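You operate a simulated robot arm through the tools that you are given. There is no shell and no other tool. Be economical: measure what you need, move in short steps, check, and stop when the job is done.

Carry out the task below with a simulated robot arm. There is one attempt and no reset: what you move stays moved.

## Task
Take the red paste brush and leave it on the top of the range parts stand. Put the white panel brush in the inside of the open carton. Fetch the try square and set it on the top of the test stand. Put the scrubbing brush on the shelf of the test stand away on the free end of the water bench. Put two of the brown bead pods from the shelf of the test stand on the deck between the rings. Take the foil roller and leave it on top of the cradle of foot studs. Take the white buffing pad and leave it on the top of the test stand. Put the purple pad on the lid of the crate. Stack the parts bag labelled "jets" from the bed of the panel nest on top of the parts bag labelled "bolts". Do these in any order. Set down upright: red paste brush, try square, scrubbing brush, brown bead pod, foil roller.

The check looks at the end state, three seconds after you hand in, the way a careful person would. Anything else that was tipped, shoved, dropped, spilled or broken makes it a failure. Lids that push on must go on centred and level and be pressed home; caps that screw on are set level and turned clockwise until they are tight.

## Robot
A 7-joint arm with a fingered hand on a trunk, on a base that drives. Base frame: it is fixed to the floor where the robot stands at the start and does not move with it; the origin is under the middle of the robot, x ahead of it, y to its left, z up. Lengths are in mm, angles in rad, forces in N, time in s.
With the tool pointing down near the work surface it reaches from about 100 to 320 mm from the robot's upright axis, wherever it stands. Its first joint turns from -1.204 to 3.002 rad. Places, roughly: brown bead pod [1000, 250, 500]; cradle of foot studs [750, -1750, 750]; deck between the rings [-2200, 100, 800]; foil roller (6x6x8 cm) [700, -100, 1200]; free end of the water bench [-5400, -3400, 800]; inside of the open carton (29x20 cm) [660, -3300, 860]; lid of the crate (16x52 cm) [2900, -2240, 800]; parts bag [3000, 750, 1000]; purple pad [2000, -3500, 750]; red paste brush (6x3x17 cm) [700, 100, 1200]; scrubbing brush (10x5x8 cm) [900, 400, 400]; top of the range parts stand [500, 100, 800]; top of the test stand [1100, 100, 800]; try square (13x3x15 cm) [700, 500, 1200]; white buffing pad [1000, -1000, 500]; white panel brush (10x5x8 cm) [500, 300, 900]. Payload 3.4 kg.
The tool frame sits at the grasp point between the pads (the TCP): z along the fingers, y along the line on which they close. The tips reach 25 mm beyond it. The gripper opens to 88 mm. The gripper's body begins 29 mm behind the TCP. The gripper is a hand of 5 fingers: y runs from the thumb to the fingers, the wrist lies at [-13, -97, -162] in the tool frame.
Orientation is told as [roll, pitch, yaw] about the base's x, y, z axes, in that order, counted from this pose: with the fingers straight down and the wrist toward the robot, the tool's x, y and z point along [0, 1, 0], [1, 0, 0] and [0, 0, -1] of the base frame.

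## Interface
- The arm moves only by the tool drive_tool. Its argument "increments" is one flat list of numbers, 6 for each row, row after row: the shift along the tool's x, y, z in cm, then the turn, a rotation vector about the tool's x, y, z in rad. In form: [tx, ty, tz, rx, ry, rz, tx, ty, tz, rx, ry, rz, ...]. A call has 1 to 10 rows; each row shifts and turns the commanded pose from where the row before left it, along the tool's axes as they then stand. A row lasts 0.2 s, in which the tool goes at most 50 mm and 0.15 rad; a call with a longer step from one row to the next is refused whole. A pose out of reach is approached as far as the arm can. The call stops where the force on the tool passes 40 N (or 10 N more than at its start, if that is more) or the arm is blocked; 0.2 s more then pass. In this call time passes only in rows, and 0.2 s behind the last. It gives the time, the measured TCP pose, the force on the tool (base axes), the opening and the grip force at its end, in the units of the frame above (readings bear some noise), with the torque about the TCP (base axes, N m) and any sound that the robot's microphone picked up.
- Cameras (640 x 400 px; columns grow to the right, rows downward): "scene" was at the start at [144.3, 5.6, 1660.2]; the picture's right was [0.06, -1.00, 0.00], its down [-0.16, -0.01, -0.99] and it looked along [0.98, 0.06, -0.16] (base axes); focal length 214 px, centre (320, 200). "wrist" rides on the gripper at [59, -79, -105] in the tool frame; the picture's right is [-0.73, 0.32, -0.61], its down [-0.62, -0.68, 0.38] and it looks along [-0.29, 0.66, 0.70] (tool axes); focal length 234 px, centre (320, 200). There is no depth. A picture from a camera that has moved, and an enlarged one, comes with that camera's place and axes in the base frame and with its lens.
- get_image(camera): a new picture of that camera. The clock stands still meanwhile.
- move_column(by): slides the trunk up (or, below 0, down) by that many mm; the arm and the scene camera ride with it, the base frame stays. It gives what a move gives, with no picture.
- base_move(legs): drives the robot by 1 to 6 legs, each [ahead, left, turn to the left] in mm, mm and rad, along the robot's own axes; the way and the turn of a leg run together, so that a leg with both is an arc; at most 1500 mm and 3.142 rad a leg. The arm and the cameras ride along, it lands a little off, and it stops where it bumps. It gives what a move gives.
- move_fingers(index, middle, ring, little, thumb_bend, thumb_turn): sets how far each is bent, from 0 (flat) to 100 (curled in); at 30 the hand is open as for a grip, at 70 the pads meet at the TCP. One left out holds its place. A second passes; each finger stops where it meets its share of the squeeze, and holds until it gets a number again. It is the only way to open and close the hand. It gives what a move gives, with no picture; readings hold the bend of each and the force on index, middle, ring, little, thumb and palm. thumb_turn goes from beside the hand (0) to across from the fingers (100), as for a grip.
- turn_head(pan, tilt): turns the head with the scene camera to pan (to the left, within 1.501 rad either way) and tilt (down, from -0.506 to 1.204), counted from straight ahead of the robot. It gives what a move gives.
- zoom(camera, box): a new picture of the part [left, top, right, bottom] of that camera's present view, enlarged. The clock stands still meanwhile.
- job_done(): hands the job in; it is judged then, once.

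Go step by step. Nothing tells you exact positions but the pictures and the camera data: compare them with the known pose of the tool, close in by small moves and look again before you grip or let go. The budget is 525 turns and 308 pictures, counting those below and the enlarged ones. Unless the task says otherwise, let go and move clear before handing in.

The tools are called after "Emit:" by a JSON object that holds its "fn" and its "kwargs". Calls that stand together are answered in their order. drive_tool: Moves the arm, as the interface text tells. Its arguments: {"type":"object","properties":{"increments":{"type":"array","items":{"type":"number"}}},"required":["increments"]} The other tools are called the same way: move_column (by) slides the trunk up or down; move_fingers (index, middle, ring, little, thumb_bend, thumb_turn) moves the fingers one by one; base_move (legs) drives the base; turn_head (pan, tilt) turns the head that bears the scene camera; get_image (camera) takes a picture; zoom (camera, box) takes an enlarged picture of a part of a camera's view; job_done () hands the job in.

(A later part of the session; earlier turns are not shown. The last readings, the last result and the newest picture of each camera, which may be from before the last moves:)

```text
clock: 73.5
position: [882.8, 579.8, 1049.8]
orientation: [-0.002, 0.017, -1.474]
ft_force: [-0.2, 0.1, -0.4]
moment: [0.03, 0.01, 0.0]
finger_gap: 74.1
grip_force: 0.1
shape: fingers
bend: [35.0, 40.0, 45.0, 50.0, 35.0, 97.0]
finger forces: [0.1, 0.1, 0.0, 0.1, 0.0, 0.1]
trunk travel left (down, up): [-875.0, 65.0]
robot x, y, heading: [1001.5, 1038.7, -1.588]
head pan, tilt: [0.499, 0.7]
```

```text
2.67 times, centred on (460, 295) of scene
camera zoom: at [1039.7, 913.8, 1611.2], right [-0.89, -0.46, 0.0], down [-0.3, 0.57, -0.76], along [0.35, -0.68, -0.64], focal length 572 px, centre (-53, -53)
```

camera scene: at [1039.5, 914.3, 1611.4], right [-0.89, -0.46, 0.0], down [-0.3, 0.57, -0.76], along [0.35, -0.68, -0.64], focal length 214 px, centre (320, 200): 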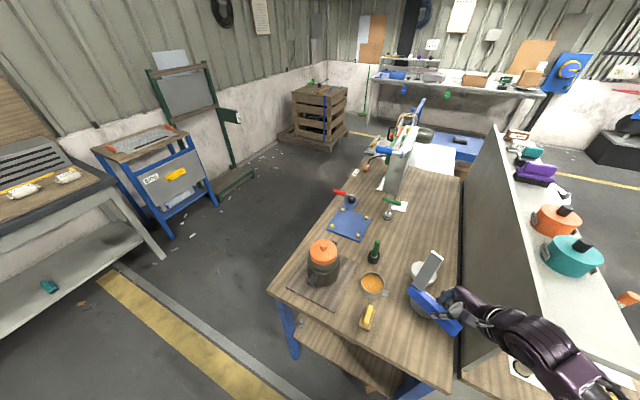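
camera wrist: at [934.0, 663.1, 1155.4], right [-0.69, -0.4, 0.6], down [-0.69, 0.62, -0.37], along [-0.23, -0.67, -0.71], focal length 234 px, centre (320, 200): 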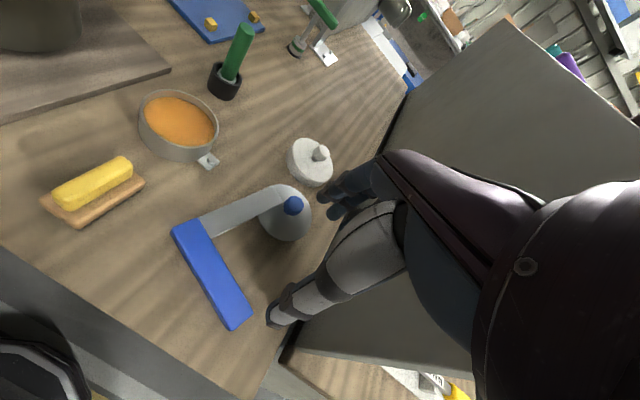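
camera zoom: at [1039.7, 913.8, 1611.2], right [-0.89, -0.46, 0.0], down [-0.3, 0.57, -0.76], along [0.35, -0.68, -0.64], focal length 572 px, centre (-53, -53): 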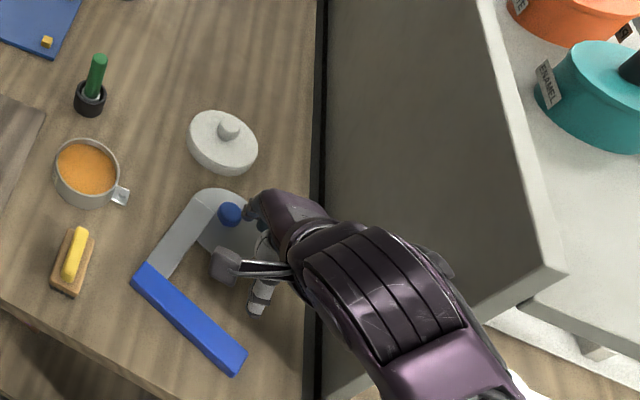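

The square lies flat, blade pointing -y (tip by the silver lid). I'll grip the blade across its width so the heavy stock swings down upright; the wrist must be on the +x side, away from the riser panel. First raise and turn the tool in free air.

Emit:
{"fn": "drive_tool", "kwargs": {"increments": [3, 0, -3.5, 0, 0, 0.14, 3, 0, -3.5, 0, 0, 0.14, 2, 0, -4, 0, 0, 0.14, 0, 0, -4, 0, 0, 0.14, 0, 0, -4, 0, 0, 0.14, 0, 0, -2, 0, 0, 0.14, 0, 0, 0, 0, 0, 0.14]}}

Emit:
{"fn": "drive_tool", "kwargs": {"increments": [0, 0, 0, 0, 0, 0.14, 0, 0, 0, 0, 0, 0.14, 0, 0, 0, 0, 0, 0.14, 0, 0, 0, 0, 0, 0.14, 0, 0, 0, 0, 0, 0.14, 0, 0, 0, 0, 0, 0.14, 0, 0, 0, 0, 0, 0.14]}}

Emit:
{"fn": "get_image", "kwargs": {"camera": "scene"}}

Emit:
{"fn": "get_image", "kwargs": {"camera": "wrist"}}

```text
clock: 75.0
position: [963.4, 574.6, 1259.8]
orientation: [-0.013, 0.011, -2.455]
ft_force: [-1.0, -0.1, 0.7]
moment: [0.03, -0.02, 0.0]
finger_gap: 74.2
grip_force: 0.0
shape: fingers
bend: [35.0, 40.0, 45.0, 50.0, 35.0, 98.0]
finger forces: [0.1, 0.0, 0.0, 0.1, 0.0, 0.1]
trunk travel left (down, up): [-875.0, 65.0]
robot x, y, heading: [1001.3, 1040.6, -1.584]
head pan, tilt: [0.499, 0.7]
```

```text
clock: 76.7
position: [954.7, 599.4, 1245.1]
orientation: [-0.013, 0.004, 2.849]
ft_force: [0.4, 0.2, 0.3]
moment: [-0.02, -0.03, -0.02]
finger_gap: 74.2
grip_force: 0.1
shape: fingers
bend: [35.0, 40.0, 45.0, 50.0, 35.0, 98.0]
finger forces: [0.0, 0.0, 0.0, 0.0, 0.0, 0.0]
out of reach, approached as far as the arm can: row 6, 7
trunk travel left (down, up): [-875.0, 65.0]
robot x, y, heading: [1000.8, 1039.8, -1.584]
head pan, tilt: [0.499, 0.7]
```

```text
243 pictures are left
camera scene: at [1038.4, 914.7, 1611.4], right [-0.89, -0.46, 0.0], down [-0.3, 0.57, -0.77], along [0.35, -0.68, -0.64], focal length 214 px, centre (320, 200)
```

scene: 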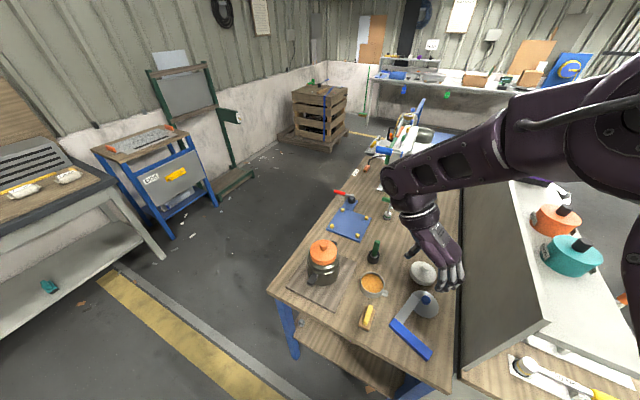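

```text
242 pictures are left
camera wrist: at [1012.7, 521.4, 1348.6], right [-0.1, 0.78, 0.62], down [0.83, 0.41, -0.38], along [-0.54, 0.47, -0.69], focal length 234 px, centre (320, 200)
```

wrist: 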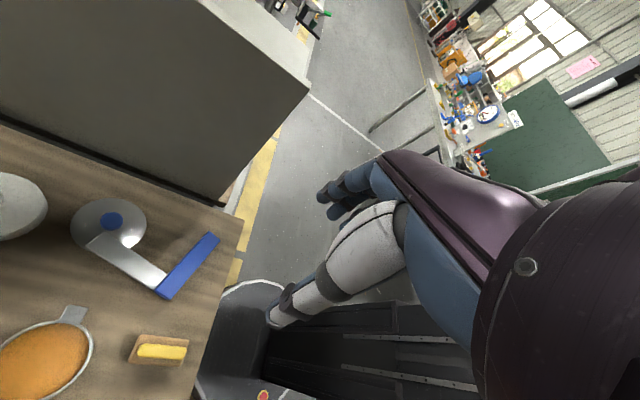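

The orientation is feasible. I'll bring the base 85 mm closer and 50 mm to the right, then go over the blade.

Emit:
{"fn": "base_move", "kwargs": {"legs": [[85, -50, 0]]}}

Emit:
{"fn": "drive_tool", "kwargs": {"increments": [-0.8, 0, 3, 0, 0, 0, -0.8, 0, 3, 0, 0, 0, -0.8, 0, 3, 0, 0, 0]}}

Emit:
{"fn": "get_image", "kwargs": {"camera": "wrist"}}

Emit:
{"fn": "zoom", "kwargs": {"camera": "scene", "box": [340, 220, 580, 370]}}

```text
clock: 77.8
position: [903.7, 516.2, 1245.2]
orientation: [-0.011, -0.001, 2.854]
ft_force: [-0.3, 0.1, -0.1]
moment: [0.01, -0.02, -0.02]
finger_gap: 73.9
grip_force: 0.0
shape: fingers
bend: [35.0, 40.0, 45.0, 50.0, 35.0, 98.0]
finger forces: [0.1, 0.1, 0.0, 0.1, 0.1, 0.0]
trunk travel left (down, up): [-875.0, 65.0]
robot x, y, heading: [949.2, 956.2, -1.587]
head pan, tilt: [0.499, 0.7]
```

```text
clock: 78.6
position: [912.2, 538.5, 1155.3]
orientation: [-0.014, -0.003, 2.855]
ft_force: [-0.3, -0.7, -0.3]
moment: [-0.04, 0.0, 0.04]
finger_gap: 74.1
grip_force: 0.2
shape: fingers
bend: [35.0, 40.0, 45.0, 50.0, 35.0, 98.0]
finger forces: [0.0, 0.0, 0.0, 0.1, 0.0, 0.0]
trunk travel left (down, up): [-875.0, 65.0]
robot x, y, heading: [947.4, 951.8, -1.588]
head pan, tilt: [0.499, 0.7]
```

```text
241 pictures are left
camera wrist: at [971.0, 460.4, 1258.3], right [-0.1, 0.78, 0.62], down [0.83, 0.41, -0.38], along [-0.55, 0.47, -0.69], focal length 234 px, centre (320, 200)
```

wrist: 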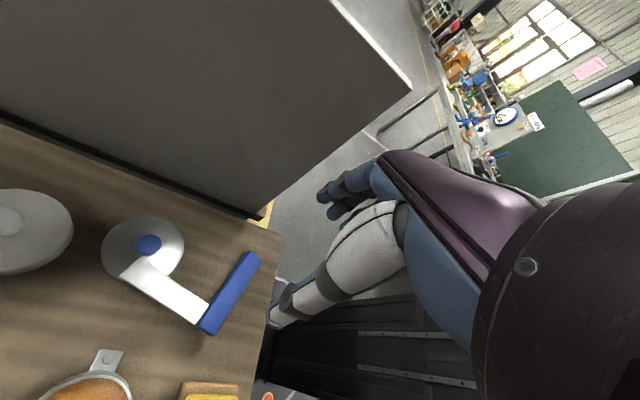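

```text
2.67 times, centred on (460, 295) of scene
camera zoom: at [989.9, 830.0, 1611.3], right [-0.89, -0.46, 0.0], down [-0.3, 0.57, -0.76], along [0.35, -0.68, -0.64], focal length 572 px, centre (-53, -53)
```

zoom: 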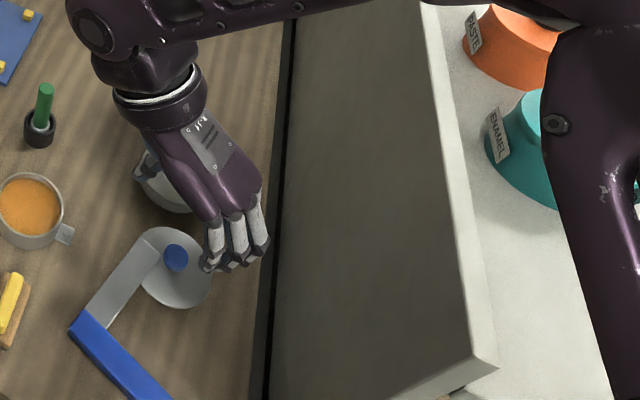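

The forearm would cross low over the riser here. I'll raise, drive the base 300 mm toward +x so the arm comes straight from the front, and bring the tool back.

Emit:
{"fn": "drive_tool", "kwargs": {"increments": [0, 0, -4, 0, 0, 0, 0, 0, -4, 0, 0, 0]}}

Emit:
{"fn": "base_move", "kwargs": {"legs": [[0, 300, 0]]}}

Emit:
{"fn": "drive_tool", "kwargs": {"increments": [1.2, 4.1, 0, 0, 0, 0, 1.2, 4.1, 0, 0, 0, 0, 1.2, 4.1, 0, 0, 0, 0, 1.2, 4.1, 0, 0, 0, 0, 1.2, 4.1, 0, 0, 0, 0, 1.2, 4.1, 0, 0, 0, 0, 1.2, 4.1, 0, 0, 0, 0]}}

Emit:
{"fn": "turn_head", "kwargs": {"pan": -0.3, "tilt": 0.9}}

Emit:
{"fn": "get_image", "kwargs": {"camera": "scene"}}

```text
clock: 79.2
position: [911.5, 541.6, 1234.5]
orientation: [-0.01, 0.0, 2.854]
ft_force: [-0.4, -0.3, -0.4]
moment: [-0.04, 0.0, -0.02]
finger_gap: 74.0
grip_force: 0.1
shape: fingers
bend: [35.0, 40.0, 45.0, 50.0, 35.0, 98.0]
finger forces: [0.1, 0.0, 0.0, 0.0, 0.1, 0.1]
trunk travel left (down, up): [-875.0, 65.0]
robot x, y, heading: [947.8, 952.7, -1.589]
head pan, tilt: [0.499, 0.7]
```

```text
clock: 81.2
position: [1210.1, 534.0, 1234.8]
orientation: [-0.012, 0.001, 2.858]
ft_force: [0.1, 0.7, 0.0]
moment: [-0.01, 0.01, -0.06]
finger_gap: 73.8
grip_force: 0.1
shape: fingers
bend: [35.0, 40.0, 45.0, 50.0, 35.0, 98.0]
finger forces: [0.1, 0.0, 0.0, 0.0, 0.0, 0.1]
trunk travel left (down, up): [-875.0, 65.0]
robot x, y, heading: [1246.2, 949.6, -1.582]
head pan, tilt: [0.499, 0.7]
```

```text
clock: 82.8
position: [1017.9, 544.4, 1184.3]
orientation: [-0.01, 0.004, 2.859]
ft_force: [0.6, 0.7, 1.0]
moment: [-0.03, 0.0, 0.02]
finger_gap: 73.9
grip_force: 0.0
shape: fingers
bend: [35.0, 40.0, 45.0, 50.0, 35.0, 98.0]
finger forces: [0.1, 0.1, 0.0, 0.1, 0.1, 0.0]
out of reach, approached as far as the arm can: row 4, 5, 6, 7
trunk travel left (down, up): [-875.0, 65.0]
robot x, y, heading: [1247.6, 953.6, -1.58]
head pan, tilt: [0.499, 0.7]
```

```text
clock: 84.0
position: [1019.8, 545.2, 1184.1]
orientation: [-0.01, 0.005, 2.859]
ft_force: [-0.3, 0.1, 0.2]
moment: [-0.03, 0.03, -0.02]
finger_gap: 74.3
grip_force: 0.0
shape: fingers
bend: [35.0, 40.0, 45.0, 50.0, 35.0, 98.0]
finger forces: [0.0, 0.0, 0.0, 0.0, 0.0, 0.0]
trunk travel left (down, up): [-875.0, 65.0]
robot x, y, heading: [1244.1, 949.4, -1.589]
head pan, tilt: [-0.3, 0.901]
```

```text
239 pictures are left
camera scene: at [1223.5, 829.0, 1595.2], right [-0.95, 0.31, 0.0], down [0.24, 0.75, -0.62], along [-0.19, -0.59, -0.78], focal length 214 px, centre (320, 200)
```

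scene: 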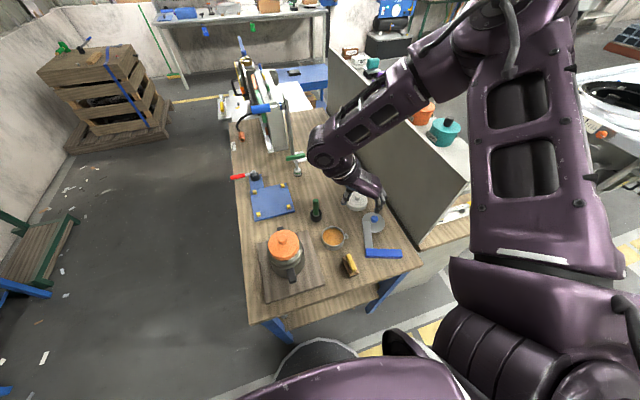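

Emit:
{"fn": "base_move", "kwargs": {"legs": [[0, -110, 0]]}}

Emit:
{"fn": "get_image", "kwargs": {"camera": "scene"}}

Emit:
{"fn": "get_image", "kwargs": {"camera": "wrist"}}

```text
clock: 85.2
position: [913.2, 546.8, 1184.2]
orientation: [-0.011, 0.004, 2.858]
ft_force: [0.3, 0.4, -0.4]
moment: [0.04, -0.04, 0.01]
finger_gap: 74.1
grip_force: 0.0
shape: fingers
bend: [35.0, 40.0, 45.0, 50.0, 35.0, 98.0]
finger forces: [0.0, 0.0, 0.1, 0.0, 0.0, 0.1]
trunk travel left (down, up): [-875.0, 65.0]
robot x, y, heading: [1138.6, 953.4, -1.586]
head pan, tilt: [-0.3, 0.901]
```

```text
238 pictures are left
camera scene: at [1116.6, 830.7, 1595.2], right [-0.95, 0.31, 0.0], down [0.24, 0.75, -0.62], along [-0.19, -0.59, -0.78], focal length 214 px, centre (320, 200)
```

scene: 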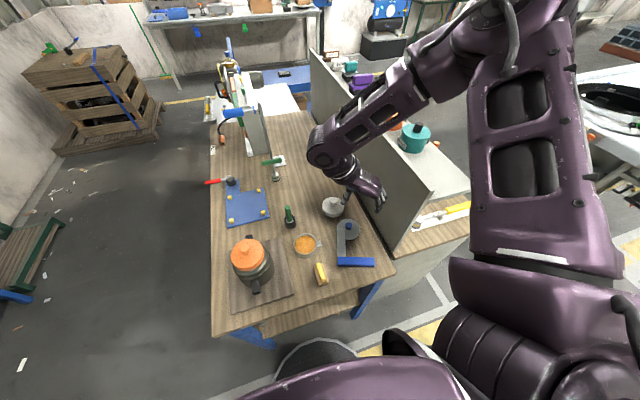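

```text
237 pictures are left
camera wrist: at [971.3, 467.9, 1288.0], right [-0.11, 0.78, 0.61], down [0.83, 0.41, -0.37], along [-0.55, 0.47, -0.7], focal length 234 px, centre (320, 200)
```

wrist: 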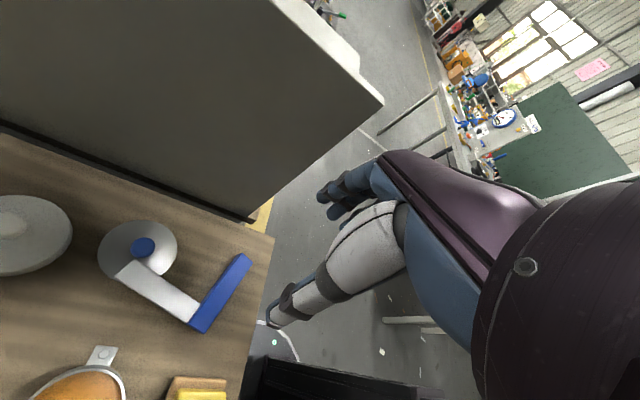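

The elbow side is poor this way. I'll instead turn the tool back the other way, to about +1.1 rad from the heading (wrist toward the robot and slightly right), which still grips the blade across its width.

Emit:
{"fn": "drive_tool", "kwargs": {"increments": [0, 0, -3, 0, 0, -0.148, 0, 0, 0, 0, 0, -0.148, 0, 0, 0, 0, 0, -0.148, 0, 0, 0, 0, 0, -0.148, 0, 0, 0, 0, 0, -0.148, 0, 0, 0, 0, 0, -0.148, 0, 0, 0, 0, 0, -0.148, 0, 0, 0, 0, 0, -0.148, 0, 0, 0, 0, 0, -0.148, 0, 0, 0, 0, 0, -0.148]}}

Emit:
{"fn": "drive_tool", "kwargs": {"increments": [0, 0, 0, 0, 0, -0.148, 0, 0, 0, 0, 0, -0.148, 0, 0, 0, 0, 0, -0.148, 0, 0, 0, 0, 0, -0.148, 0, 0, 0, 0, 0, -0.148, 0, 0, 0, 0, 0, -0.148, 0, 0, 0, 0, 0, -0.148, 0, 0, 0, 0, 0, -0.148, 0, 0, 0, 0, 0, -0.148, 0, 0, 0, 0, 0, -0.148]}}

Emit:
{"fn": "get_image", "kwargs": {"camera": "scene"}}

Emit:
{"fn": "get_image", "kwargs": {"camera": "wrist"}}

```text
clock: 87.3
position: [913.6, 547.2, 1212.8]
orientation: [0.005, 0.008, -1.942]
ft_force: [-0.1, 0.3, -0.1]
moment: [0.0, 0.02, -0.03]
finger_gap: 74.2
grip_force: 0.1
shape: fingers
bend: [35.0, 40.0, 45.0, 50.0, 35.0, 98.0]
finger forces: [0.1, 0.0, 0.0, 0.0, 0.1, 0.1]
out of reach, approached as far as the arm can: row 1
trunk travel left (down, up): [-875.0, 65.0]
robot x, y, heading: [1138.0, 954.7, -1.582]
head pan, tilt: [-0.3, 0.901]
```

```text
clock: 89.5
position: [913.5, 546.9, 1211.5]
orientation: [0.013, -0.003, -0.463]
ft_force: [0.0, 0.9, 0.4]
moment: [-0.01, 0.02, -0.01]
finger_gap: 74.2
grip_force: 0.0
shape: fingers
bend: [35.0, 40.0, 45.0, 50.0, 35.0, 98.0]
finger forces: [0.0, 0.0, 0.0, 0.0, 0.0, 0.0]
trunk travel left (down, up): [-875.0, 65.0]
robot x, y, heading: [1137.4, 954.4, -1.583]
head pan, tilt: [-0.3, 0.901]
```

```text
236 pictures are left
camera scene: at [1115.0, 829.9, 1595.1], right [-0.95, 0.31, 0.0], down [0.24, 0.75, -0.62], along [-0.19, -0.59, -0.78], focal length 214 px, centre (320, 200)
```

scene: 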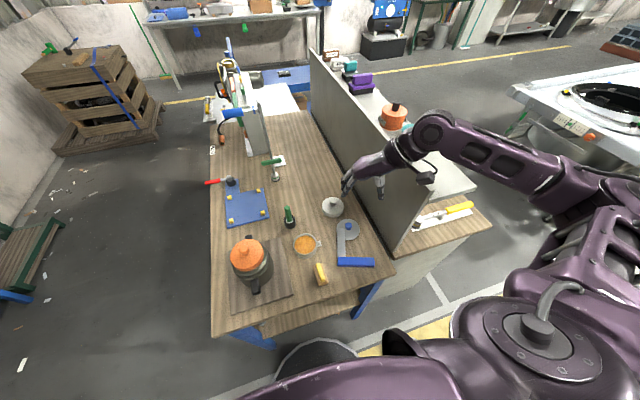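

```text
235 pictures are left
camera wrist: at [868.8, 633.4, 1316.8], right [-0.04, -0.8, 0.6], down [-0.88, -0.25, -0.39], along [0.46, -0.55, -0.7], focal length 234 px, centre (320, 200)
```

wrist: 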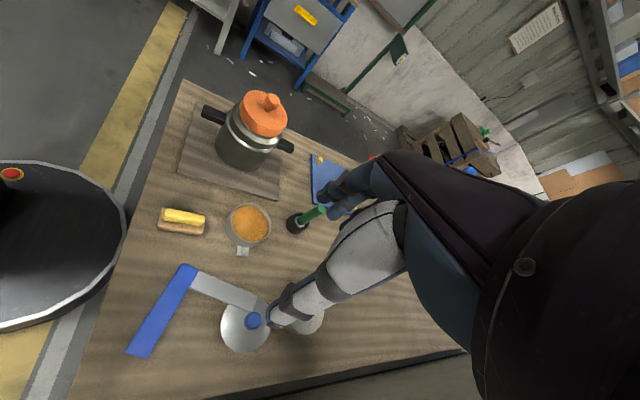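

This works: forearm passes beyond the riser's end. Move over the blade (916,490) and lower partway.

Emit:
{"fn": "drive_tool", "kwargs": {"increments": [-2.5, 1.4, 0, 0, 0, -0.1, -2.6, 1.2, 0, 0, 0, 0, 0, 0, 4, 0, 0, 0, 0, 0, 4, 0, 0, 0, 0, 0, 4, 0, 0, 0]}}

Emit:
{"fn": "get_image", "kwargs": {"camera": "scene"}}

Emit:
{"fn": "get_image", "kwargs": {"camera": "wrist"}}

```text
clock: 90.8
position: [918.6, 489.3, 1090.7]
orientation: [0.01, -0.004, -0.365]
ft_force: [-0.7, -0.8, -0.8]
moment: [-0.03, -0.02, 0.0]
finger_gap: 74.2
grip_force: 0.1
shape: fingers
bend: [35.0, 40.0, 45.0, 50.0, 35.0, 98.0]
finger forces: [0.0, 0.0, 0.0, 0.0, 0.0, 0.0]
trunk travel left (down, up): [-875.0, 65.0]
robot x, y, heading: [1141.9, 953.1, -1.588]
head pan, tilt: [-0.3, 0.901]
```

```text
234 pictures are left
camera scene: at [1115.1, 830.2, 1595.2], right [-0.95, 0.31, 0.0], down [0.24, 0.75, -0.62], along [-0.19, -0.59, -0.78], focal length 214 px, centre (320, 200)
```

scene: 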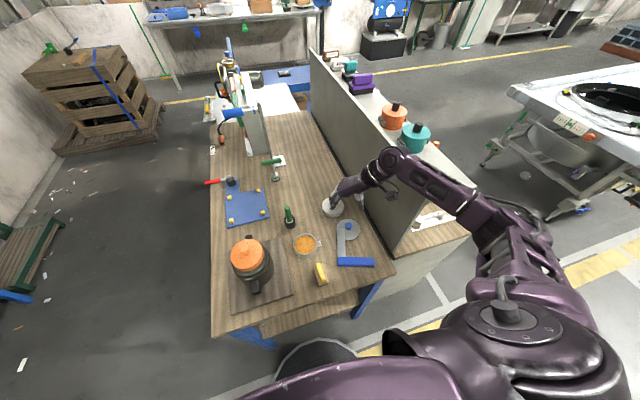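

```text
233 pictures are left
camera wrist: at [864.8, 572.9, 1196.3], right [0.04, -0.8, 0.6], down [-0.86, -0.34, -0.39], along [0.52, -0.5, -0.7], focal length 234 px, centre (320, 200)
```

wrist: 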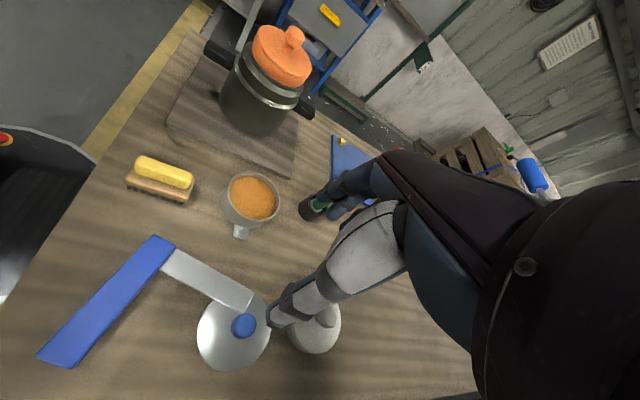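

Too tight against the panel corner. New plan: grip the stock again naturally, carry the square to the free end of the riser (high, uncluttered), lay it so the blade lies along x, then pick it by the blade. Raise and turn the tool to the stock's direction (yaw ≈ -1.94).

Emit:
{"fn": "drive_tool", "kwargs": {"increments": [0, 0, -4, 0, 0, 0, 0, 0, -4, 0, 0, 0.143, 0, 0, 0, 0, 0, 0.143, 0, 0, 0, 0, 0, 0.143, 0, 0, 0, 0, 0, 0.143, 0, 0, 0, 0, 0, 0.143, 0, 0, 0, 0, 0, 0.143, 0, 0, 0, 0, 0, 0.143, 0, 0, 0, 0, 0, 0.143, 0, 0, 0, 0, 0, 0.143]}}

Emit:
{"fn": "drive_tool", "kwargs": {"increments": [0, 0, 0, 0, 0, 0.143, 0, -3, 0, 0, 0, 0.143, 0, -3, 4, 0, 0, 0, 0, -3, 4, 0, 0, 0]}}

Emit:
{"fn": "get_image", "kwargs": {"camera": "wrist"}}

Emit:
{"fn": "get_image", "kwargs": {"camera": "scene"}}

```text
clock: 93.0
position: [916.2, 489.7, 1171.8]
orientation: [0.008, 0.009, -1.654]
ft_force: [-0.1, -0.6, 0.0]
moment: [-0.03, 0.01, -0.02]
finger_gap: 74.1
grip_force: 0.1
shape: fingers
bend: [35.0, 40.0, 45.0, 50.0, 35.0, 98.0]
finger forces: [0.0, 0.0, 0.0, 0.1, 0.0, 0.0]
trunk travel left (down, up): [-875.0, 65.0]
robot x, y, heading: [1138.7, 951.4, -1.578]
head pan, tilt: [-0.3, 0.901]
```

```text
clock: 94.0
position: [947.2, 573.9, 1092.6]
orientation: [0.003, 0.013, -1.937]
ft_force: [0.3, -0.3, -0.5]
moment: [0.02, -0.03, 0.02]
finger_gap: 74.1
grip_force: 0.0
shape: fingers
bend: [35.0, 40.0, 45.0, 50.0, 35.0, 98.0]
finger forces: [0.1, 0.0, 0.0, 0.0, 0.0, 0.1]
trunk travel left (down, up): [-875.0, 65.0]
robot x, y, heading: [1139.1, 949.5, -1.579]
head pan, tilt: [-0.3, 0.901]
```

```text
232 pictures are left
camera wrist: at [1030.4, 626.5, 1197.5], right [-0.8, -0.05, 0.6], down [-0.34, 0.86, -0.38], along [-0.5, -0.5, -0.7], focal length 234 px, centre (320, 200)
```

wrist: 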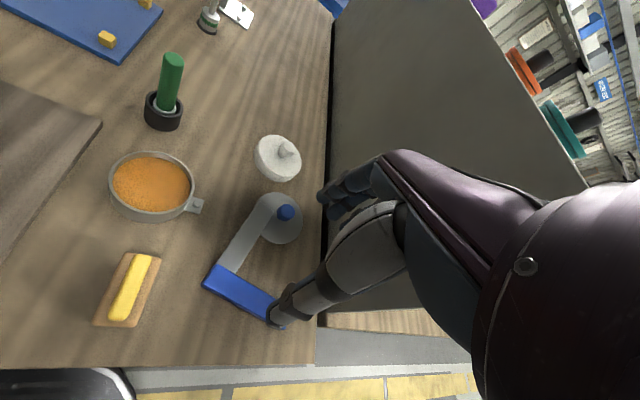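

```text
231 pictures are left
camera scene: at [1116.5, 829.1, 1595.1], right [-0.95, 0.31, 0.0], down [0.24, 0.75, -0.62], along [-0.19, -0.59, -0.78], focal length 214 px, centre (320, 200)
```

scene: 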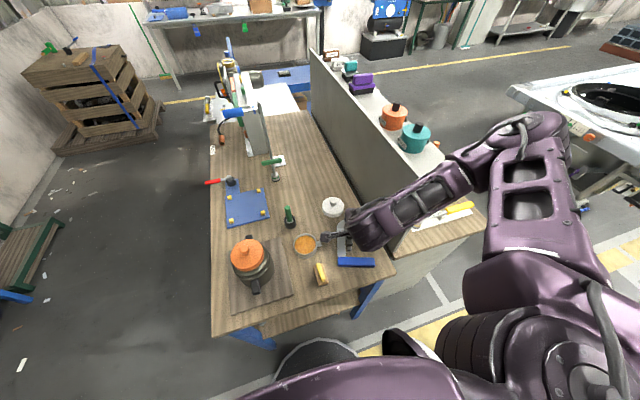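

Return the base to the earlier good spot (1000,1040) and bring the tool over the stock.

Emit:
{"fn": "base_move", "kwargs": {"legs": [[-90, -139, 0]]}}

Emit:
{"fn": "drive_tool", "kwargs": {"increments": [4.2, 1.28, 0, 0, 0, 0, 4.2, 1.28, 0, 0, 0, 0, 4.2, 1.28, 0, 0, 0, 0]}}

Emit:
{"fn": "move_fingers", "kwargs": {"index": 40, "middle": 40, "ring": 40, "little": 40, "thumb_bend": 40}}

Emit:
{"fn": "get_image", "kwargs": {"camera": "wrist"}}

```text
clock: 95.4
position: [809.1, 664.9, 1092.8]
orientation: [0.003, 0.012, -1.94]
ft_force: [0.0, -0.5, 1.5]
moment: [0.0, 0.0, -0.02]
finger_gap: 74.1
grip_force: 0.1
shape: fingers
bend: [35.0, 40.0, 45.0, 50.0, 35.0, 98.0]
finger forces: [0.1, 0.0, 0.1, 0.1, 0.0, 0.1]
trunk travel left (down, up): [-875.0, 65.0]
robot x, y, heading: [1001.5, 1040.2, -1.583]
head pan, tilt: [-0.3, 0.901]
```

```text
clock: 96.2
position: [913.8, 584.4, 1092.7]
orientation: [0.002, 0.013, -1.939]
ft_force: [-1.0, 0.1, 0.2]
moment: [-0.02, 0.03, -0.02]
finger_gap: 74.0
grip_force: 0.0
shape: fingers
bend: [35.0, 40.0, 45.0, 50.0, 35.0, 98.0]
finger forces: [0.1, 0.1, 0.0, 0.0, 0.0, 0.0]
trunk travel left (down, up): [-875.0, 65.0]
robot x, y, heading: [999.6, 1048.8, -1.582]
head pan, tilt: [-0.3, 0.901]
```

```text
clock: 97.2
position: [912.1, 585.3, 1091.8]
orientation: [0.002, 0.01, -1.938]
ft_force: [0.3, 0.1, -0.4]
moment: [0.0, 0.01, -0.01]
finger_gap: 64.1
grip_force: 0.1
shape: fingers
bend: [40.0, 40.0, 40.0, 40.0, 40.0, 98.0]
finger forces: [0.0, 0.1, 0.0, 0.1, 0.0, 0.1]
trunk travel left (down, up): [-875.0, 65.0]
robot x, y, heading: [1002.5, 1041.7, -1.587]
head pan, tilt: [-0.3, 0.901]
```

```text
230 pictures are left
camera wrist: at [995.2, 638.1, 1197.8], right [-0.8, -0.05, 0.6], down [-0.33, 0.86, -0.38], along [-0.5, -0.5, -0.7], focal length 234 px, centre (320, 200)
```

wrist: 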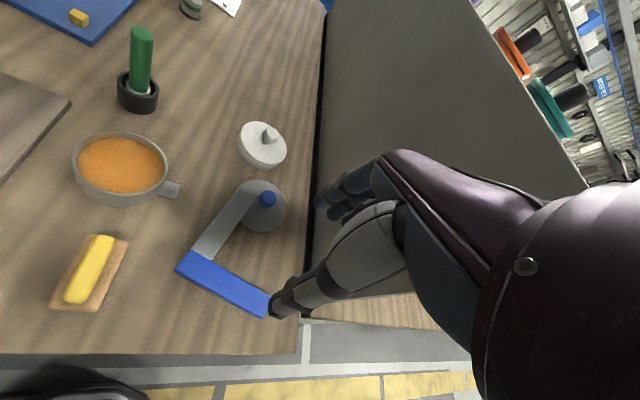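

Emit:
{"fn": "drive_tool", "kwargs": {"increments": [-0.7, 0.1, 3.5, 0, 0, -0.05, 0, 0, 4, 0, 0, 0, 0, 0, 4, 0, 0, 0, 0, 0, 4, 0, 0, 0, 0, 0, 2.5, 0, 0, 0]}}

Emit:
{"fn": "get_image", "kwargs": {"camera": "wrist"}}

Emit:
{"fn": "get_image", "kwargs": {"camera": "scene"}}

```text
clock: 98.4
position: [907.3, 587.8, 912.4]
orientation: [0.003, 0.01, -1.89]
ft_force: [0.2, -0.1, -1.0]
moment: [0.02, -0.02, -0.01]
finger_gap: 63.9
grip_force: 0.1
shape: fingers
bend: [40.0, 40.0, 40.0, 40.0, 40.0, 98.0]
finger forces: [0.0, 0.1, 0.0, 0.0, 0.0, 0.1]
trunk travel left (down, up): [-875.0, 65.0]
robot x, y, heading: [1001.2, 1044.9, -1.585]
head pan, tilt: [-0.3, 0.901]
```

```text
229 pictures are left
camera wrist: at [987.0, 645.0, 1017.4], right [-0.79, -0.08, 0.6], down [-0.38, 0.85, -0.38], along [-0.48, -0.53, -0.7], focal length 234 px, centre (320, 200)
```

wrist: 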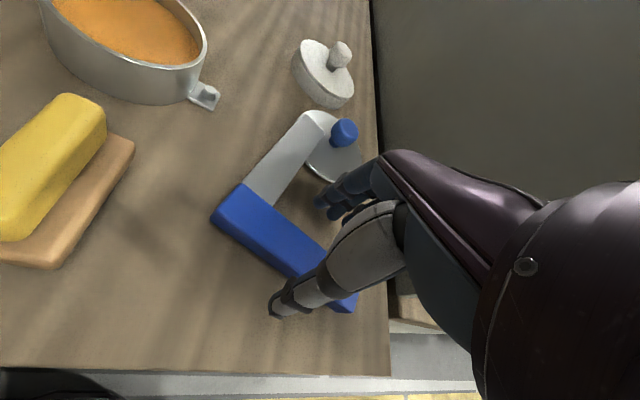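

```text
228 pictures are left
camera scene: at [978.2, 922.3, 1595.3], right [-0.95, 0.31, 0.0], down [0.24, 0.74, -0.62], along [-0.19, -0.59, -0.78], focal length 214 px, centre (320, 200)
```

scene: 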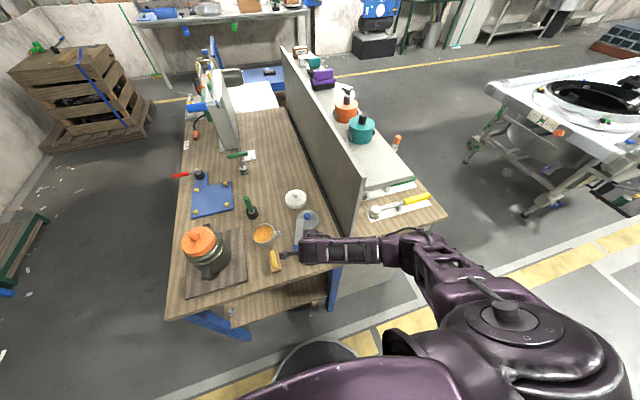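

Emit:
{"fn": "drive_tool", "kwargs": {"increments": [0, 0, 2, 0, 0, 0, 0, 0, 1.2, 0, 0, 0]}}

Emit:
{"fn": "zoom", "kwargs": {"camera": "wrist", "box": [180, 80, 420, 340]}}

```text
clock: 99.0
position: [907.3, 588.6, 882.6]
orientation: [0.004, 0.01, -1.889]
ft_force: [-0.9, -1.1, 0.2]
moment: [-0.04, 0.0, 0.0]
finger_gap: 63.7
grip_force: 0.1
shape: fingers
bend: [40.0, 40.0, 40.0, 40.0, 40.0, 98.0]
finger forces: [0.1, 0.0, 0.0, 0.1, 0.1, 0.1]
trunk travel left (down, up): [-875.0, 65.0]
robot x, y, heading: [1002.0, 1041.8, -1.587]
head pan, tilt: [-0.3, 0.901]
```

```text
1.54 times, centred on (300, 210) of wrist
camera zoom: at [987.5, 644.6, 985.8], right [-0.8, -0.08, 0.6], down [-0.38, 0.85, -0.38], along [-0.48, -0.53, -0.7], focal length 360 px, centre (351, 185)
```

zoom: 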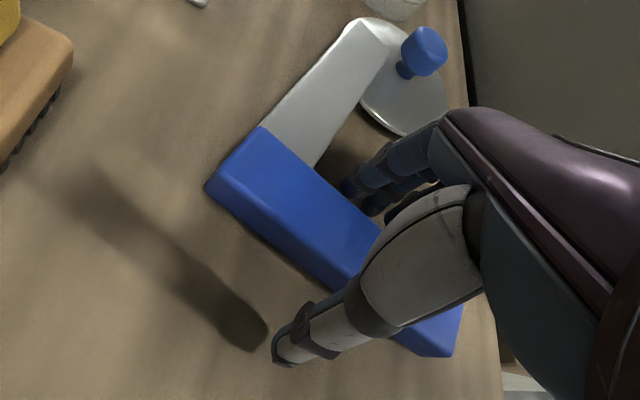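

Emit:
{"fn": "drive_tool", "kwargs": {"increments": [0, 0, 0.6, 0, 0, 0]}}

Emit:
{"fn": "move_fingers", "kwargs": {"index": 70, "middle": 70, "ring": 70, "little": 70, "thumb_bend": 70}}

Emit:
{"fn": "zoom", "kwargs": {"camera": "wrist", "box": [180, 80, 420, 340]}}

```text
clock: 99.4
position: [908.6, 589.6, 877.7]
orientation: [0.005, 0.005, -1.889]
ft_force: [-1.2, 0.1, 12.8]
moment: [-0.53, 0.3, 0.01]
finger_gap: 64.2
grip_force: 6.7
shape: fingers
bend: [40.0, 37.0, 40.0, 40.0, 40.0, 98.0]
finger forces: [0.0, 13.4, 0.1, 0.1, 0.0, 0.0]
trunk travel left (down, up): [-875.0, 65.0]
robot x, y, heading: [1002.1, 1043.7, -1.588]
head pan, tilt: [-0.3, 0.901]
```

```text
clock: 100.4
position: [908.5, 586.5, 877.7]
orientation: [0.008, 0.0, -1.889]
ft_force: [0.2, -8.9, 32.4]
moment: [-1.29, 0.55, 0.12]
finger_gap: 23.1
grip_force: 25.5
shape: fingers
bend: [60.0, 39.0, 66.0, 69.0, 59.0, 95.0]
finger forces: [10.4, 27.9, 2.6, 0.6, 9.3, 0.0]
trunk travel left (down, up): [-875.0, 65.0]
robot x, y, heading: [1003.5, 1045.5, -1.587]
head pan, tilt: [-0.3, 0.901]
```

```text
1.54 times, centred on (300, 210) of wrist
camera zoom: at [988.3, 645.7, 982.5], right [-0.79, -0.08, 0.6], down [-0.38, 0.84, -0.39], along [-0.48, -0.53, -0.7], focal length 360 px, centre (351, 185)
```

zoom: 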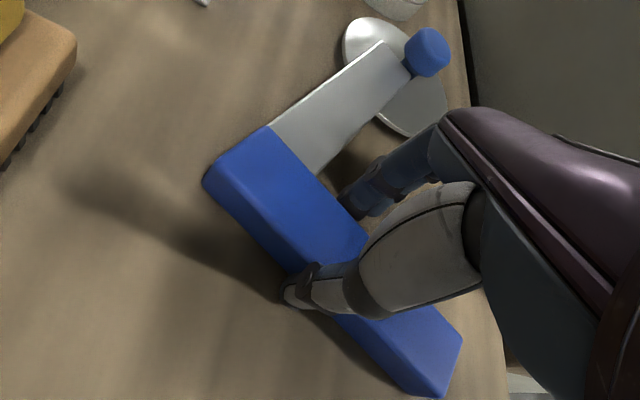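

Middle finger jams on the table again; raise 6 mm with the present grip, then squeeze all.

Emit:
{"fn": "drive_tool", "kwargs": {"increments": [0, 0, -0.6, 0, 0, 0, 0, 0, -0.4, 0, 0, 0]}}

Emit:
{"fn": "move_fingers", "kwargs": {"index": 85, "middle": 85, "ring": 85, "little": 72, "thumb_bend": 85}}

Emit:
{"fn": "get_image", "kwargs": {"camera": "wrist"}}

```text
clock: 101.0
position: [907.4, 590.6, 882.5]
orientation: [0.003, 0.018, -1.89]
ft_force: [0.4, 0.1, -1.4]
moment: [0.04, -0.02, -0.01]
finger_gap: 23.2
grip_force: 9.2
shape: fingers
bend: [60.0, 53.0, 66.0, 69.0, 59.0, 95.0]
finger forces: [6.1, 0.0, 2.4, 0.6, 9.3, 0.0]
trunk travel left (down, up): [-875.0, 65.0]
robot x, y, heading: [1001.0, 1045.2, -1.583]
head pan, tilt: [-0.3, 0.901]
```

```text
clock: 102.0
position: [907.4, 587.6, 884.8]
orientation: [0.006, 0.011, -1.888]
ft_force: [-0.3, 0.8, -1.1]
moment: [0.01, 0.01, 0.04]
finger_gap: 23.2
grip_force: 21.5
shape: fingers
bend: [73.0, 77.0, 85.0, 72.0, 56.0, 91.0]
finger forces: [8.2, 12.1, 0.0, 0.0, 22.2, 0.0]
trunk travel left (down, up): [-875.0, 65.0]
robot x, y, heading: [1000.7, 1044.1, -1.585]
head pan, tilt: [-0.3, 0.901]
```

```text
225 pictures are left
camera wrist: at [987.3, 645.0, 990.0], right [-0.8, -0.09, 0.6], down [-0.38, 0.85, -0.38], along [-0.48, -0.53, -0.7], focal length 234 px, centre (320, 200)
```

wrist: 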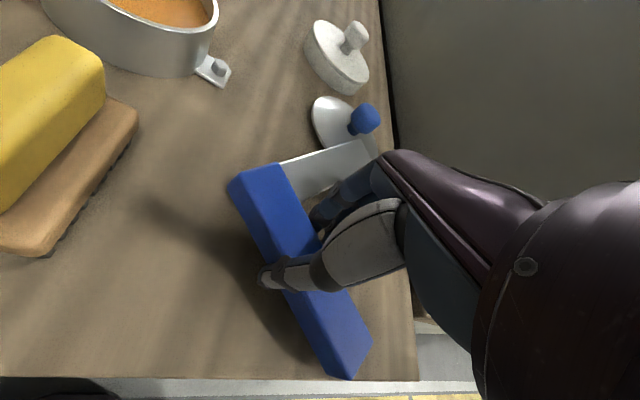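

Gripped at 22 N. Lift straight up and look at the lid.

Emit:
{"fn": "drive_tool", "kwargs": {"increments": [0, 0, -1.5, 0, 0, 0, 0, 0, -3, 0, 0, 0, 0, 0, -4, 0, 0, 0]}}

Emit:
{"fn": "get_image", "kwargs": {"camera": "wrist"}}

Emit:
{"fn": "zoom", "kwargs": {"camera": "scene", "box": [200, 140, 440, 290]}}

```text
clock: 102.8
position: [909.6, 589.2, 972.2]
orientation: [0.0, 0.009, -1.886]
ft_force: [-0.5, -0.1, -1.9]
moment: [0.04, 0.01, -0.02]
finger_gap: 22.5
grip_force: 19.9
shape: fingers
bend: [74.0, 77.0, 85.0, 72.0, 56.0, 92.0]
finger forces: [7.8, 11.8, 0.1, 0.0, 21.0, 0.0]
trunk travel left (down, up): [-875.0, 65.0]
robot x, y, heading: [1001.2, 1045.3, -1.591]
head pan, tilt: [-0.3, 0.901]
```

```text
224 pictures are left
camera wrist: at [990.7, 645.9, 1076.1], right [-0.79, -0.09, 0.6], down [-0.38, 0.84, -0.38], along [-0.48, -0.53, -0.7], focal length 234 px, centre (320, 200)
```

wrist: 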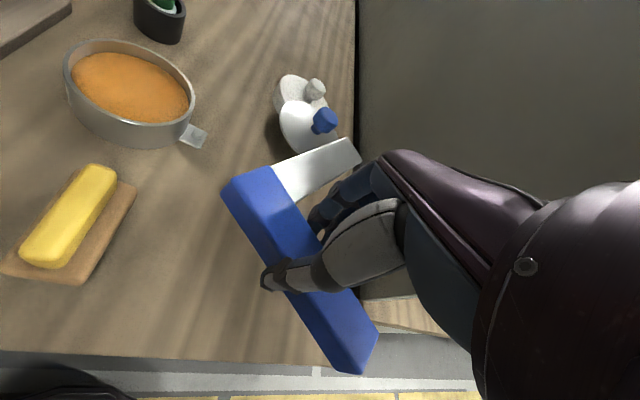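

```text
2.67 times, centred on (320, 215) of scene
camera zoom: at [982.8, 924.8, 1595.5], right [-0.95, 0.31, 0.0], down [0.24, 0.74, -0.62], along [-0.2, -0.59, -0.78], focal length 572 px, centre (320, 160)
```

zoom: 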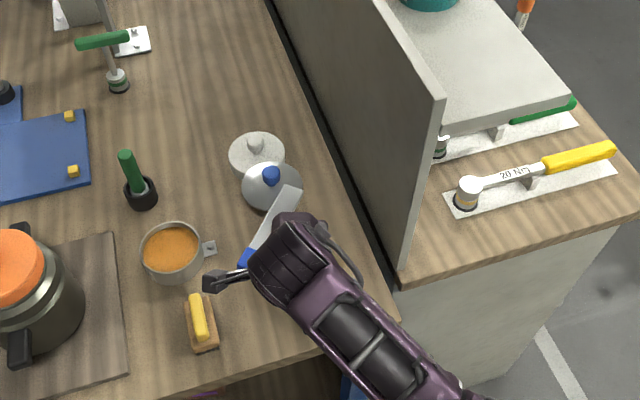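

The silver lid seems shifted or carried by the blade tip. Zoom the wrist view to see.

Emit:
{"fn": "zoom", "kwargs": {"camera": "wrist", "box": [210, 50, 410, 200]}}

Emit:
{"fn": "zoom", "kwargs": {"camera": "scene", "box": [270, 180, 350, 240]}}

```text
2.67 times, centred on (310, 125) of wrist
camera zoom: at [990.7, 645.9, 1076.1], right [-0.79, -0.09, 0.6], down [-0.38, 0.84, -0.38], along [-0.48, -0.53, -0.7], focal length 624 px, centre (347, 400)
```

zoom: 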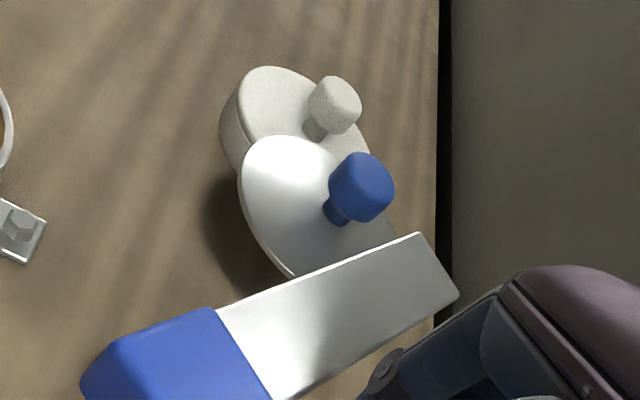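

```text
6.67 times, centred on (310, 210) of scene
camera zoom: at [982.8, 924.8, 1595.5], right [-0.95, 0.31, 0.0], down [0.24, 0.74, -0.62], along [-0.2, -0.59, -0.78], focal length 1430 px, centre (387, 133)
```

zoom: 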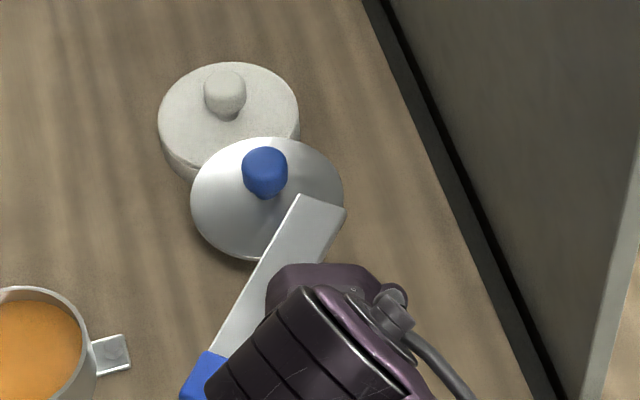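

The silver lid got dragged against the white lid; I'll put it back later. First raise the square high and drive to the riser's end.

Emit:
{"fn": "drive_tool", "kwargs": {"increments": [0, -3, -4, 0, 0, 0, 0, -3, -4, 0, 0, 0, 0, 0, -4, 0, 0, 0, 0, 0, -4, 0, 0, 0, 0, 0, -4.5, 0, 0, 0, 0, 0, -4.5, 0, 0, 0, 0, 0, -4.5, 0, 0, 0, 0, 0, -4.5, 0, 0, 0]}}

Emit:
{"fn": "base_move", "kwargs": {"legs": [[0, -340, 0]]}}

Emit:
{"fn": "get_image", "kwargs": {"camera": "scene"}}

Emit:
{"fn": "get_image", "kwargs": {"camera": "wrist"}}

```text
clock: 103.5
position: [852.3, 641.8, 1028.8]
orientation: [-0.186, -0.061, -1.87]
ft_force: [-0.4, 1.2, -1.6]
moment: [0.03, -0.01, -0.01]
finger_gap: 22.1
grip_force: 20.0
shape: fingers
bend: [74.0, 77.0, 85.0, 72.0, 56.0, 92.0]
finger forces: [7.4, 12.2, 0.0, 0.1, 21.0, 0.0]
out of reach, approached as far as the arm can: row 2, 3
trunk travel left (down, up): [-875.0, 65.0]
robot x, y, heading: [998.6, 1043.5, -1.584]
head pan, tilt: [-0.3, 0.901]
stopped in row 3: the arm was blocked; the commanded pose is now the measured one
```

```text
clock: 105.7
position: [515.7, 648.2, 1031.4]
orientation: [-0.187, -0.064, -1.873]
ft_force: [-0.2, -0.3, 0.2]
moment: [-0.04, 0.01, -0.04]
finger_gap: 0.0
grip_force: 0.0
shape: fingers
bend: [76.0, 81.0, 85.0, 72.0, 67.0, 97.0]
finger forces: [0.0, 0.0, 0.0, 0.0, 0.1, 0.0]
trunk travel left (down, up): [-875.0, 65.0]
robot x, y, heading: [659.7, 1046.3, -1.593]
head pan, tilt: [-0.3, 0.901]
```

```text
220 pictures are left
camera scene: at [638.1, 928.4, 1595.2], right [-0.95, 0.31, 0.0], down [0.25, 0.74, -0.62], along [-0.2, -0.59, -0.78], focal length 214 px, centre (320, 200)
```

scene: 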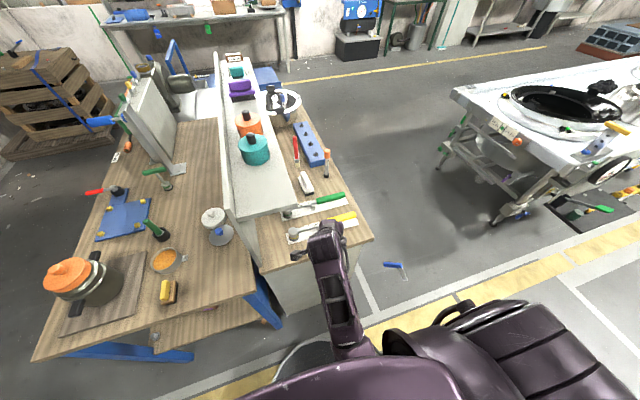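

```text
219 pictures are left
camera wrist: at [615.0, 706.9, 1117.4], right [-0.66, -0.08, 0.75], down [-0.46, 0.84, -0.3], along [-0.6, -0.54, -0.59], focal length 234 px, centre (320, 200)
```

wrist: 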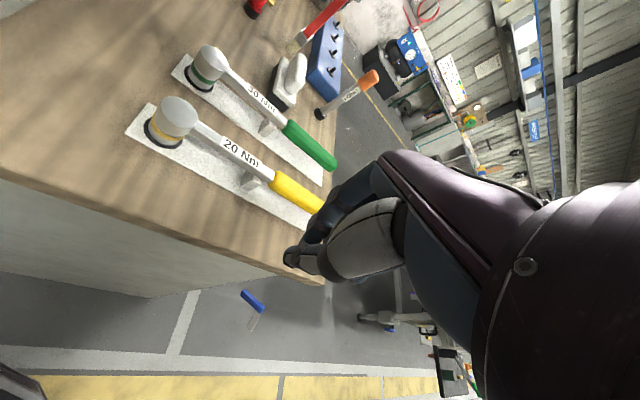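

The arm had hit a limit and the hand then brushed the bench, dropping the square onto the open floor near (-100,520). I'll check each move from now on. First raise the hand.

Emit:
{"fn": "drive_tool", "kwargs": {"increments": [0, 0, -3, 0, 0, 0, 0, 0, -3, 0, 0, 0, 0, 0, -3, 0, 0, 0, 0, 0, -3, 0, 0, 0, 0, 0, -3, 0, 0, 0, 0, 0, -3, 0, 0, 0]}}

Emit:
{"fn": "get_image", "kwargs": {"camera": "scene"}}

Emit:
{"fn": "zoom", "kwargs": {"camera": "scene", "box": [180, 140, 420, 290]}}

```text
clock: 106.2
position: [464.9, 654.1, 1061.4]
orientation: [-0.38, -0.109, -1.836]
ft_force: [-0.4, -0.3, -0.5]
moment: [0.0, 0.0, 0.02]
finger_gap: 0.0
grip_force: 0.1
shape: fingers
bend: [76.0, 81.0, 85.0, 72.0, 67.0, 97.0]
finger forces: [0.1, 0.1, 0.0, 0.0, 0.0, 0.0]
out of reach, approached as far as the arm can: row 2
trunk travel left (down, up): [-875.0, 65.0]
robot x, y, heading: [659.6, 1047.7, -1.59]
head pan, tilt: [-0.3, 0.901]
stopped in row 2: the arm was blocked; the commanded pose is now the measured one
```

```text
218 pictures are left
camera scene: at [637.5, 928.0, 1595.2], right [-0.95, 0.31, 0.0], down [0.25, 0.74, -0.62], along [-0.2, -0.59, -0.78], focal length 214 px, centre (320, 200)
```

scene: 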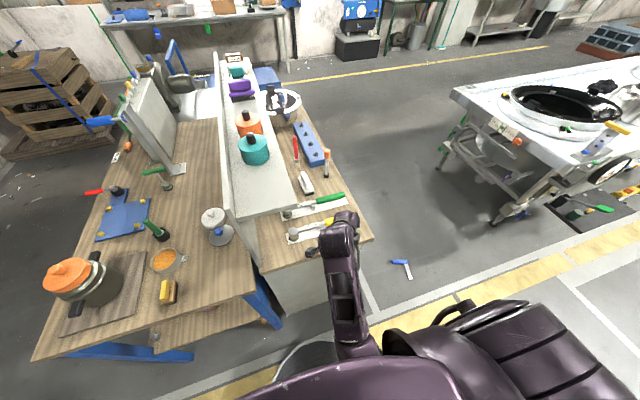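

```text
2.67 times, centred on (300, 215) of scene
camera zoom: at [637.5, 928.0, 1595.2], right [-0.95, 0.31, 0.0], down [0.25, 0.74, -0.62], along [-0.2, -0.59, -0.78], focal length 572 px, centre (373, 160)
```

zoom: 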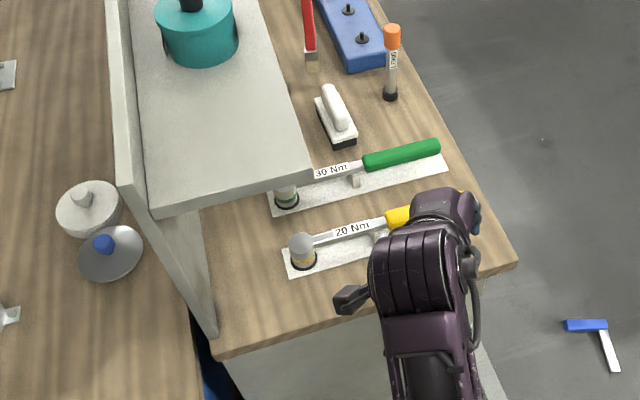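

Wrenches are undisturbed. The arm is at a fold limit close in; I'll move forward-up instead.

Emit:
{"fn": "drive_tool", "kwargs": {"increments": [1, 3, -1, 0, 0, 0, 1, 3, -1, 0, 0, 0]}}

Emit:
{"fn": "drive_tool", "kwargs": {"increments": [1, 1, -3, 0, 0.1, 0, 1, 1, -3, 0, 0.1, 0, 1, 0, -3, 0, 0.1, 0, 1, 0, -3, 0, 0, 0, 1, 0, -3, 0, 0, 0]}}

Emit:
{"fn": "get_image", "kwargs": {"camera": "scene"}}

```text
clock: 107.0
position: [447.7, 598.7, 1075.0]
orientation: [-0.459, -0.113, -1.835]
ft_force: [0.2, -0.6, -0.4]
moment: [-0.04, 0.0, 0.01]
finger_gap: 0.0
grip_force: 0.1
shape: fingers
bend: [76.0, 81.0, 85.0, 72.0, 67.0, 97.0]
finger forces: [0.0, 0.0, 0.0, 0.0, 0.1, 0.1]
trunk travel left (down, up): [-875.0, 65.0]
robot x, y, heading: [658.2, 1050.8, -1.59]
head pan, tilt: [-0.3, 0.901]
stopped in row 2: the arm was blocked; the commanded pose is now the measured one
```

```text
clock: 107.6
position: [408.0, 582.6, 1106.3]
orientation: [-0.491, -0.144, -1.853]
ft_force: [-0.8, -0.3, -0.7]
moment: [-0.03, 0.02, 0.0]
finger_gap: 0.0
grip_force: 0.1
shape: fingers
bend: [76.0, 81.0, 85.0, 72.0, 67.0, 97.0]
finger forces: [0.0, 0.0, 0.0, 0.0, 0.1, 0.0]
out of reach, approached as far as the arm can: row 2
trunk travel left (down, up): [-875.0, 65.0]
robot x, y, heading: [661.0, 1051.1, -1.589]
head pan, tilt: [-0.3, 0.901]
stopped in row 2: the arm was blocked; the commanded pose is now the measured one
```

```text
216 pictures are left
camera scene: at [636.8, 927.5, 1595.1], right [-0.95, 0.31, 0.0], down [0.25, 0.74, -0.62], along [-0.2, -0.59, -0.78], focal length 214 px, centre (320, 200)
```

scene: 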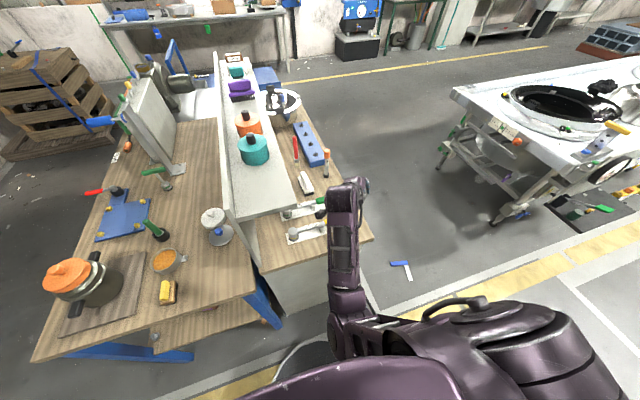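

I'll back the robot away from the benches to free space, then unfold the arm.

Emit:
{"fn": "base_move", "kwargs": {"legs": [[-350, 0, 0]]}}

Emit:
{"fn": "drive_tool", "kwargs": {"increments": [3, 3, 0, 0, 0.1, 0, 3, 3, 0, 0, 0.1, 0, 3, 3, 0, 0, 0.1, 0, 3, 0, 0, 0, 0.1, 0]}}

```text
clock: 109.8
position: [416.7, 931.3, 1107.8]
orientation: [-0.492, -0.142, -1.848]
ft_force: [0.0, -0.4, 0.2]
moment: [-0.01, -0.01, 0.02]
finger_gap: 0.0
grip_force: 0.0
shape: fingers
bend: [76.0, 81.0, 85.0, 72.0, 67.0, 97.0]
finger forces: [0.0, 0.0, 0.1, 0.0, 0.1, 0.1]
trunk travel left (down, up): [-875.0, 65.0]
robot x, y, heading: [666.8, 1397.7, -1.589]
head pan, tilt: [-0.3, 0.901]
```

```text
clock: 110.8
position: [480.9, 809.5, 1082.4]
orientation: [-0.12, -0.152, -1.861]
ft_force: [-0.2, 0.4, 0.5]
moment: [-0.02, 0.02, 0.0]
finger_gap: 0.0
grip_force: 0.0
shape: fingers
bend: [76.0, 81.0, 85.0, 72.0, 67.0, 97.0]
finger forces: [0.0, 0.0, 0.0, 0.0, 0.0, 0.0]
trunk travel left (down, up): [-875.0, 65.0]
robot x, y, heading: [666.1, 1396.7, -1.586]
head pan, tilt: [-0.3, 0.901]
```

Emit:
{"fn": "drive_tool", "kwargs": {"increments": [2, 0, -2, 0.08, 0.1, 0, 2, 0, -3, 0.08, 0, 0, 2, 0, -4, 0, 0, 0, 2, 0, -4, 0, 0, 0, 2, 0, -4, 0, 0, -0.15, 0, 0, -4, 0, 0, -0.15]}}

Emit:
{"fn": "turn_head", "kwargs": {"pan": -0.9, "tilt": 0.8}}

Emit:
{"fn": "get_image", "kwargs": {"camera": "scene"}}

```text
clock: 112.2
position: [585.7, 712.8, 1244.0]
orientation: [0.012, 0.012, -1.549]
ft_force: [-0.3, -0.8, 0.7]
moment: [-0.01, 0.01, -0.03]
finger_gap: 0.0
grip_force: 0.0
shape: fingers
bend: [76.0, 81.0, 85.0, 72.0, 67.0, 97.0]
finger forces: [0.1, 0.0, 0.0, 0.0, 0.0, 0.1]
out of reach, approached as far as the arm can: row 2, 3, 4, 5, 6
trunk travel left (down, up): [-875.0, 65.0]
robot x, y, heading: [669.8, 1396.2, -1.588]
head pan, tilt: [-0.3, 0.901]
```

```text
clock: 113.2
position: [584.1, 712.7, 1243.5]
orientation: [0.011, 0.012, -1.553]
ft_force: [-0.2, -0.8, -0.1]
moment: [0.03, -0.01, -0.04]
finger_gap: 0.2
grip_force: 0.0
shape: fingers
bend: [76.0, 81.0, 85.0, 72.0, 67.0, 97.0]
finger forces: [0.0, 0.0, 0.1, 0.1, 0.0, 0.0]
trunk travel left (down, up): [-875.0, 65.0]
robot x, y, heading: [667.0, 1401.1, -1.588]
head pan, tilt: [-0.901, 0.799]
```

```text
215 pictures are left
camera scene: at [603.9, 1298.4, 1603.1], right [-0.61, 0.79, 0.0], down [0.57, 0.44, -0.7], along [-0.55, -0.42, -0.72], focal length 214 px, centre (320, 200)
```

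scene: 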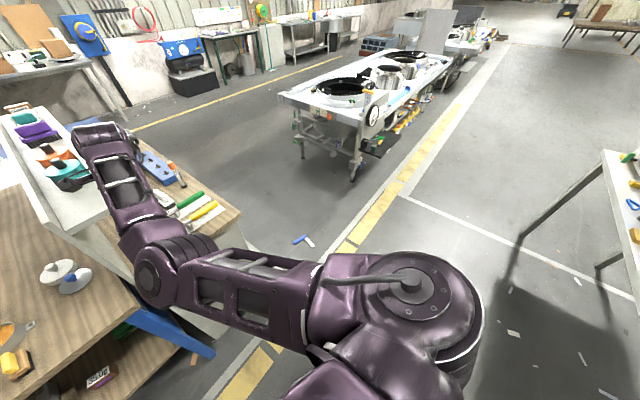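

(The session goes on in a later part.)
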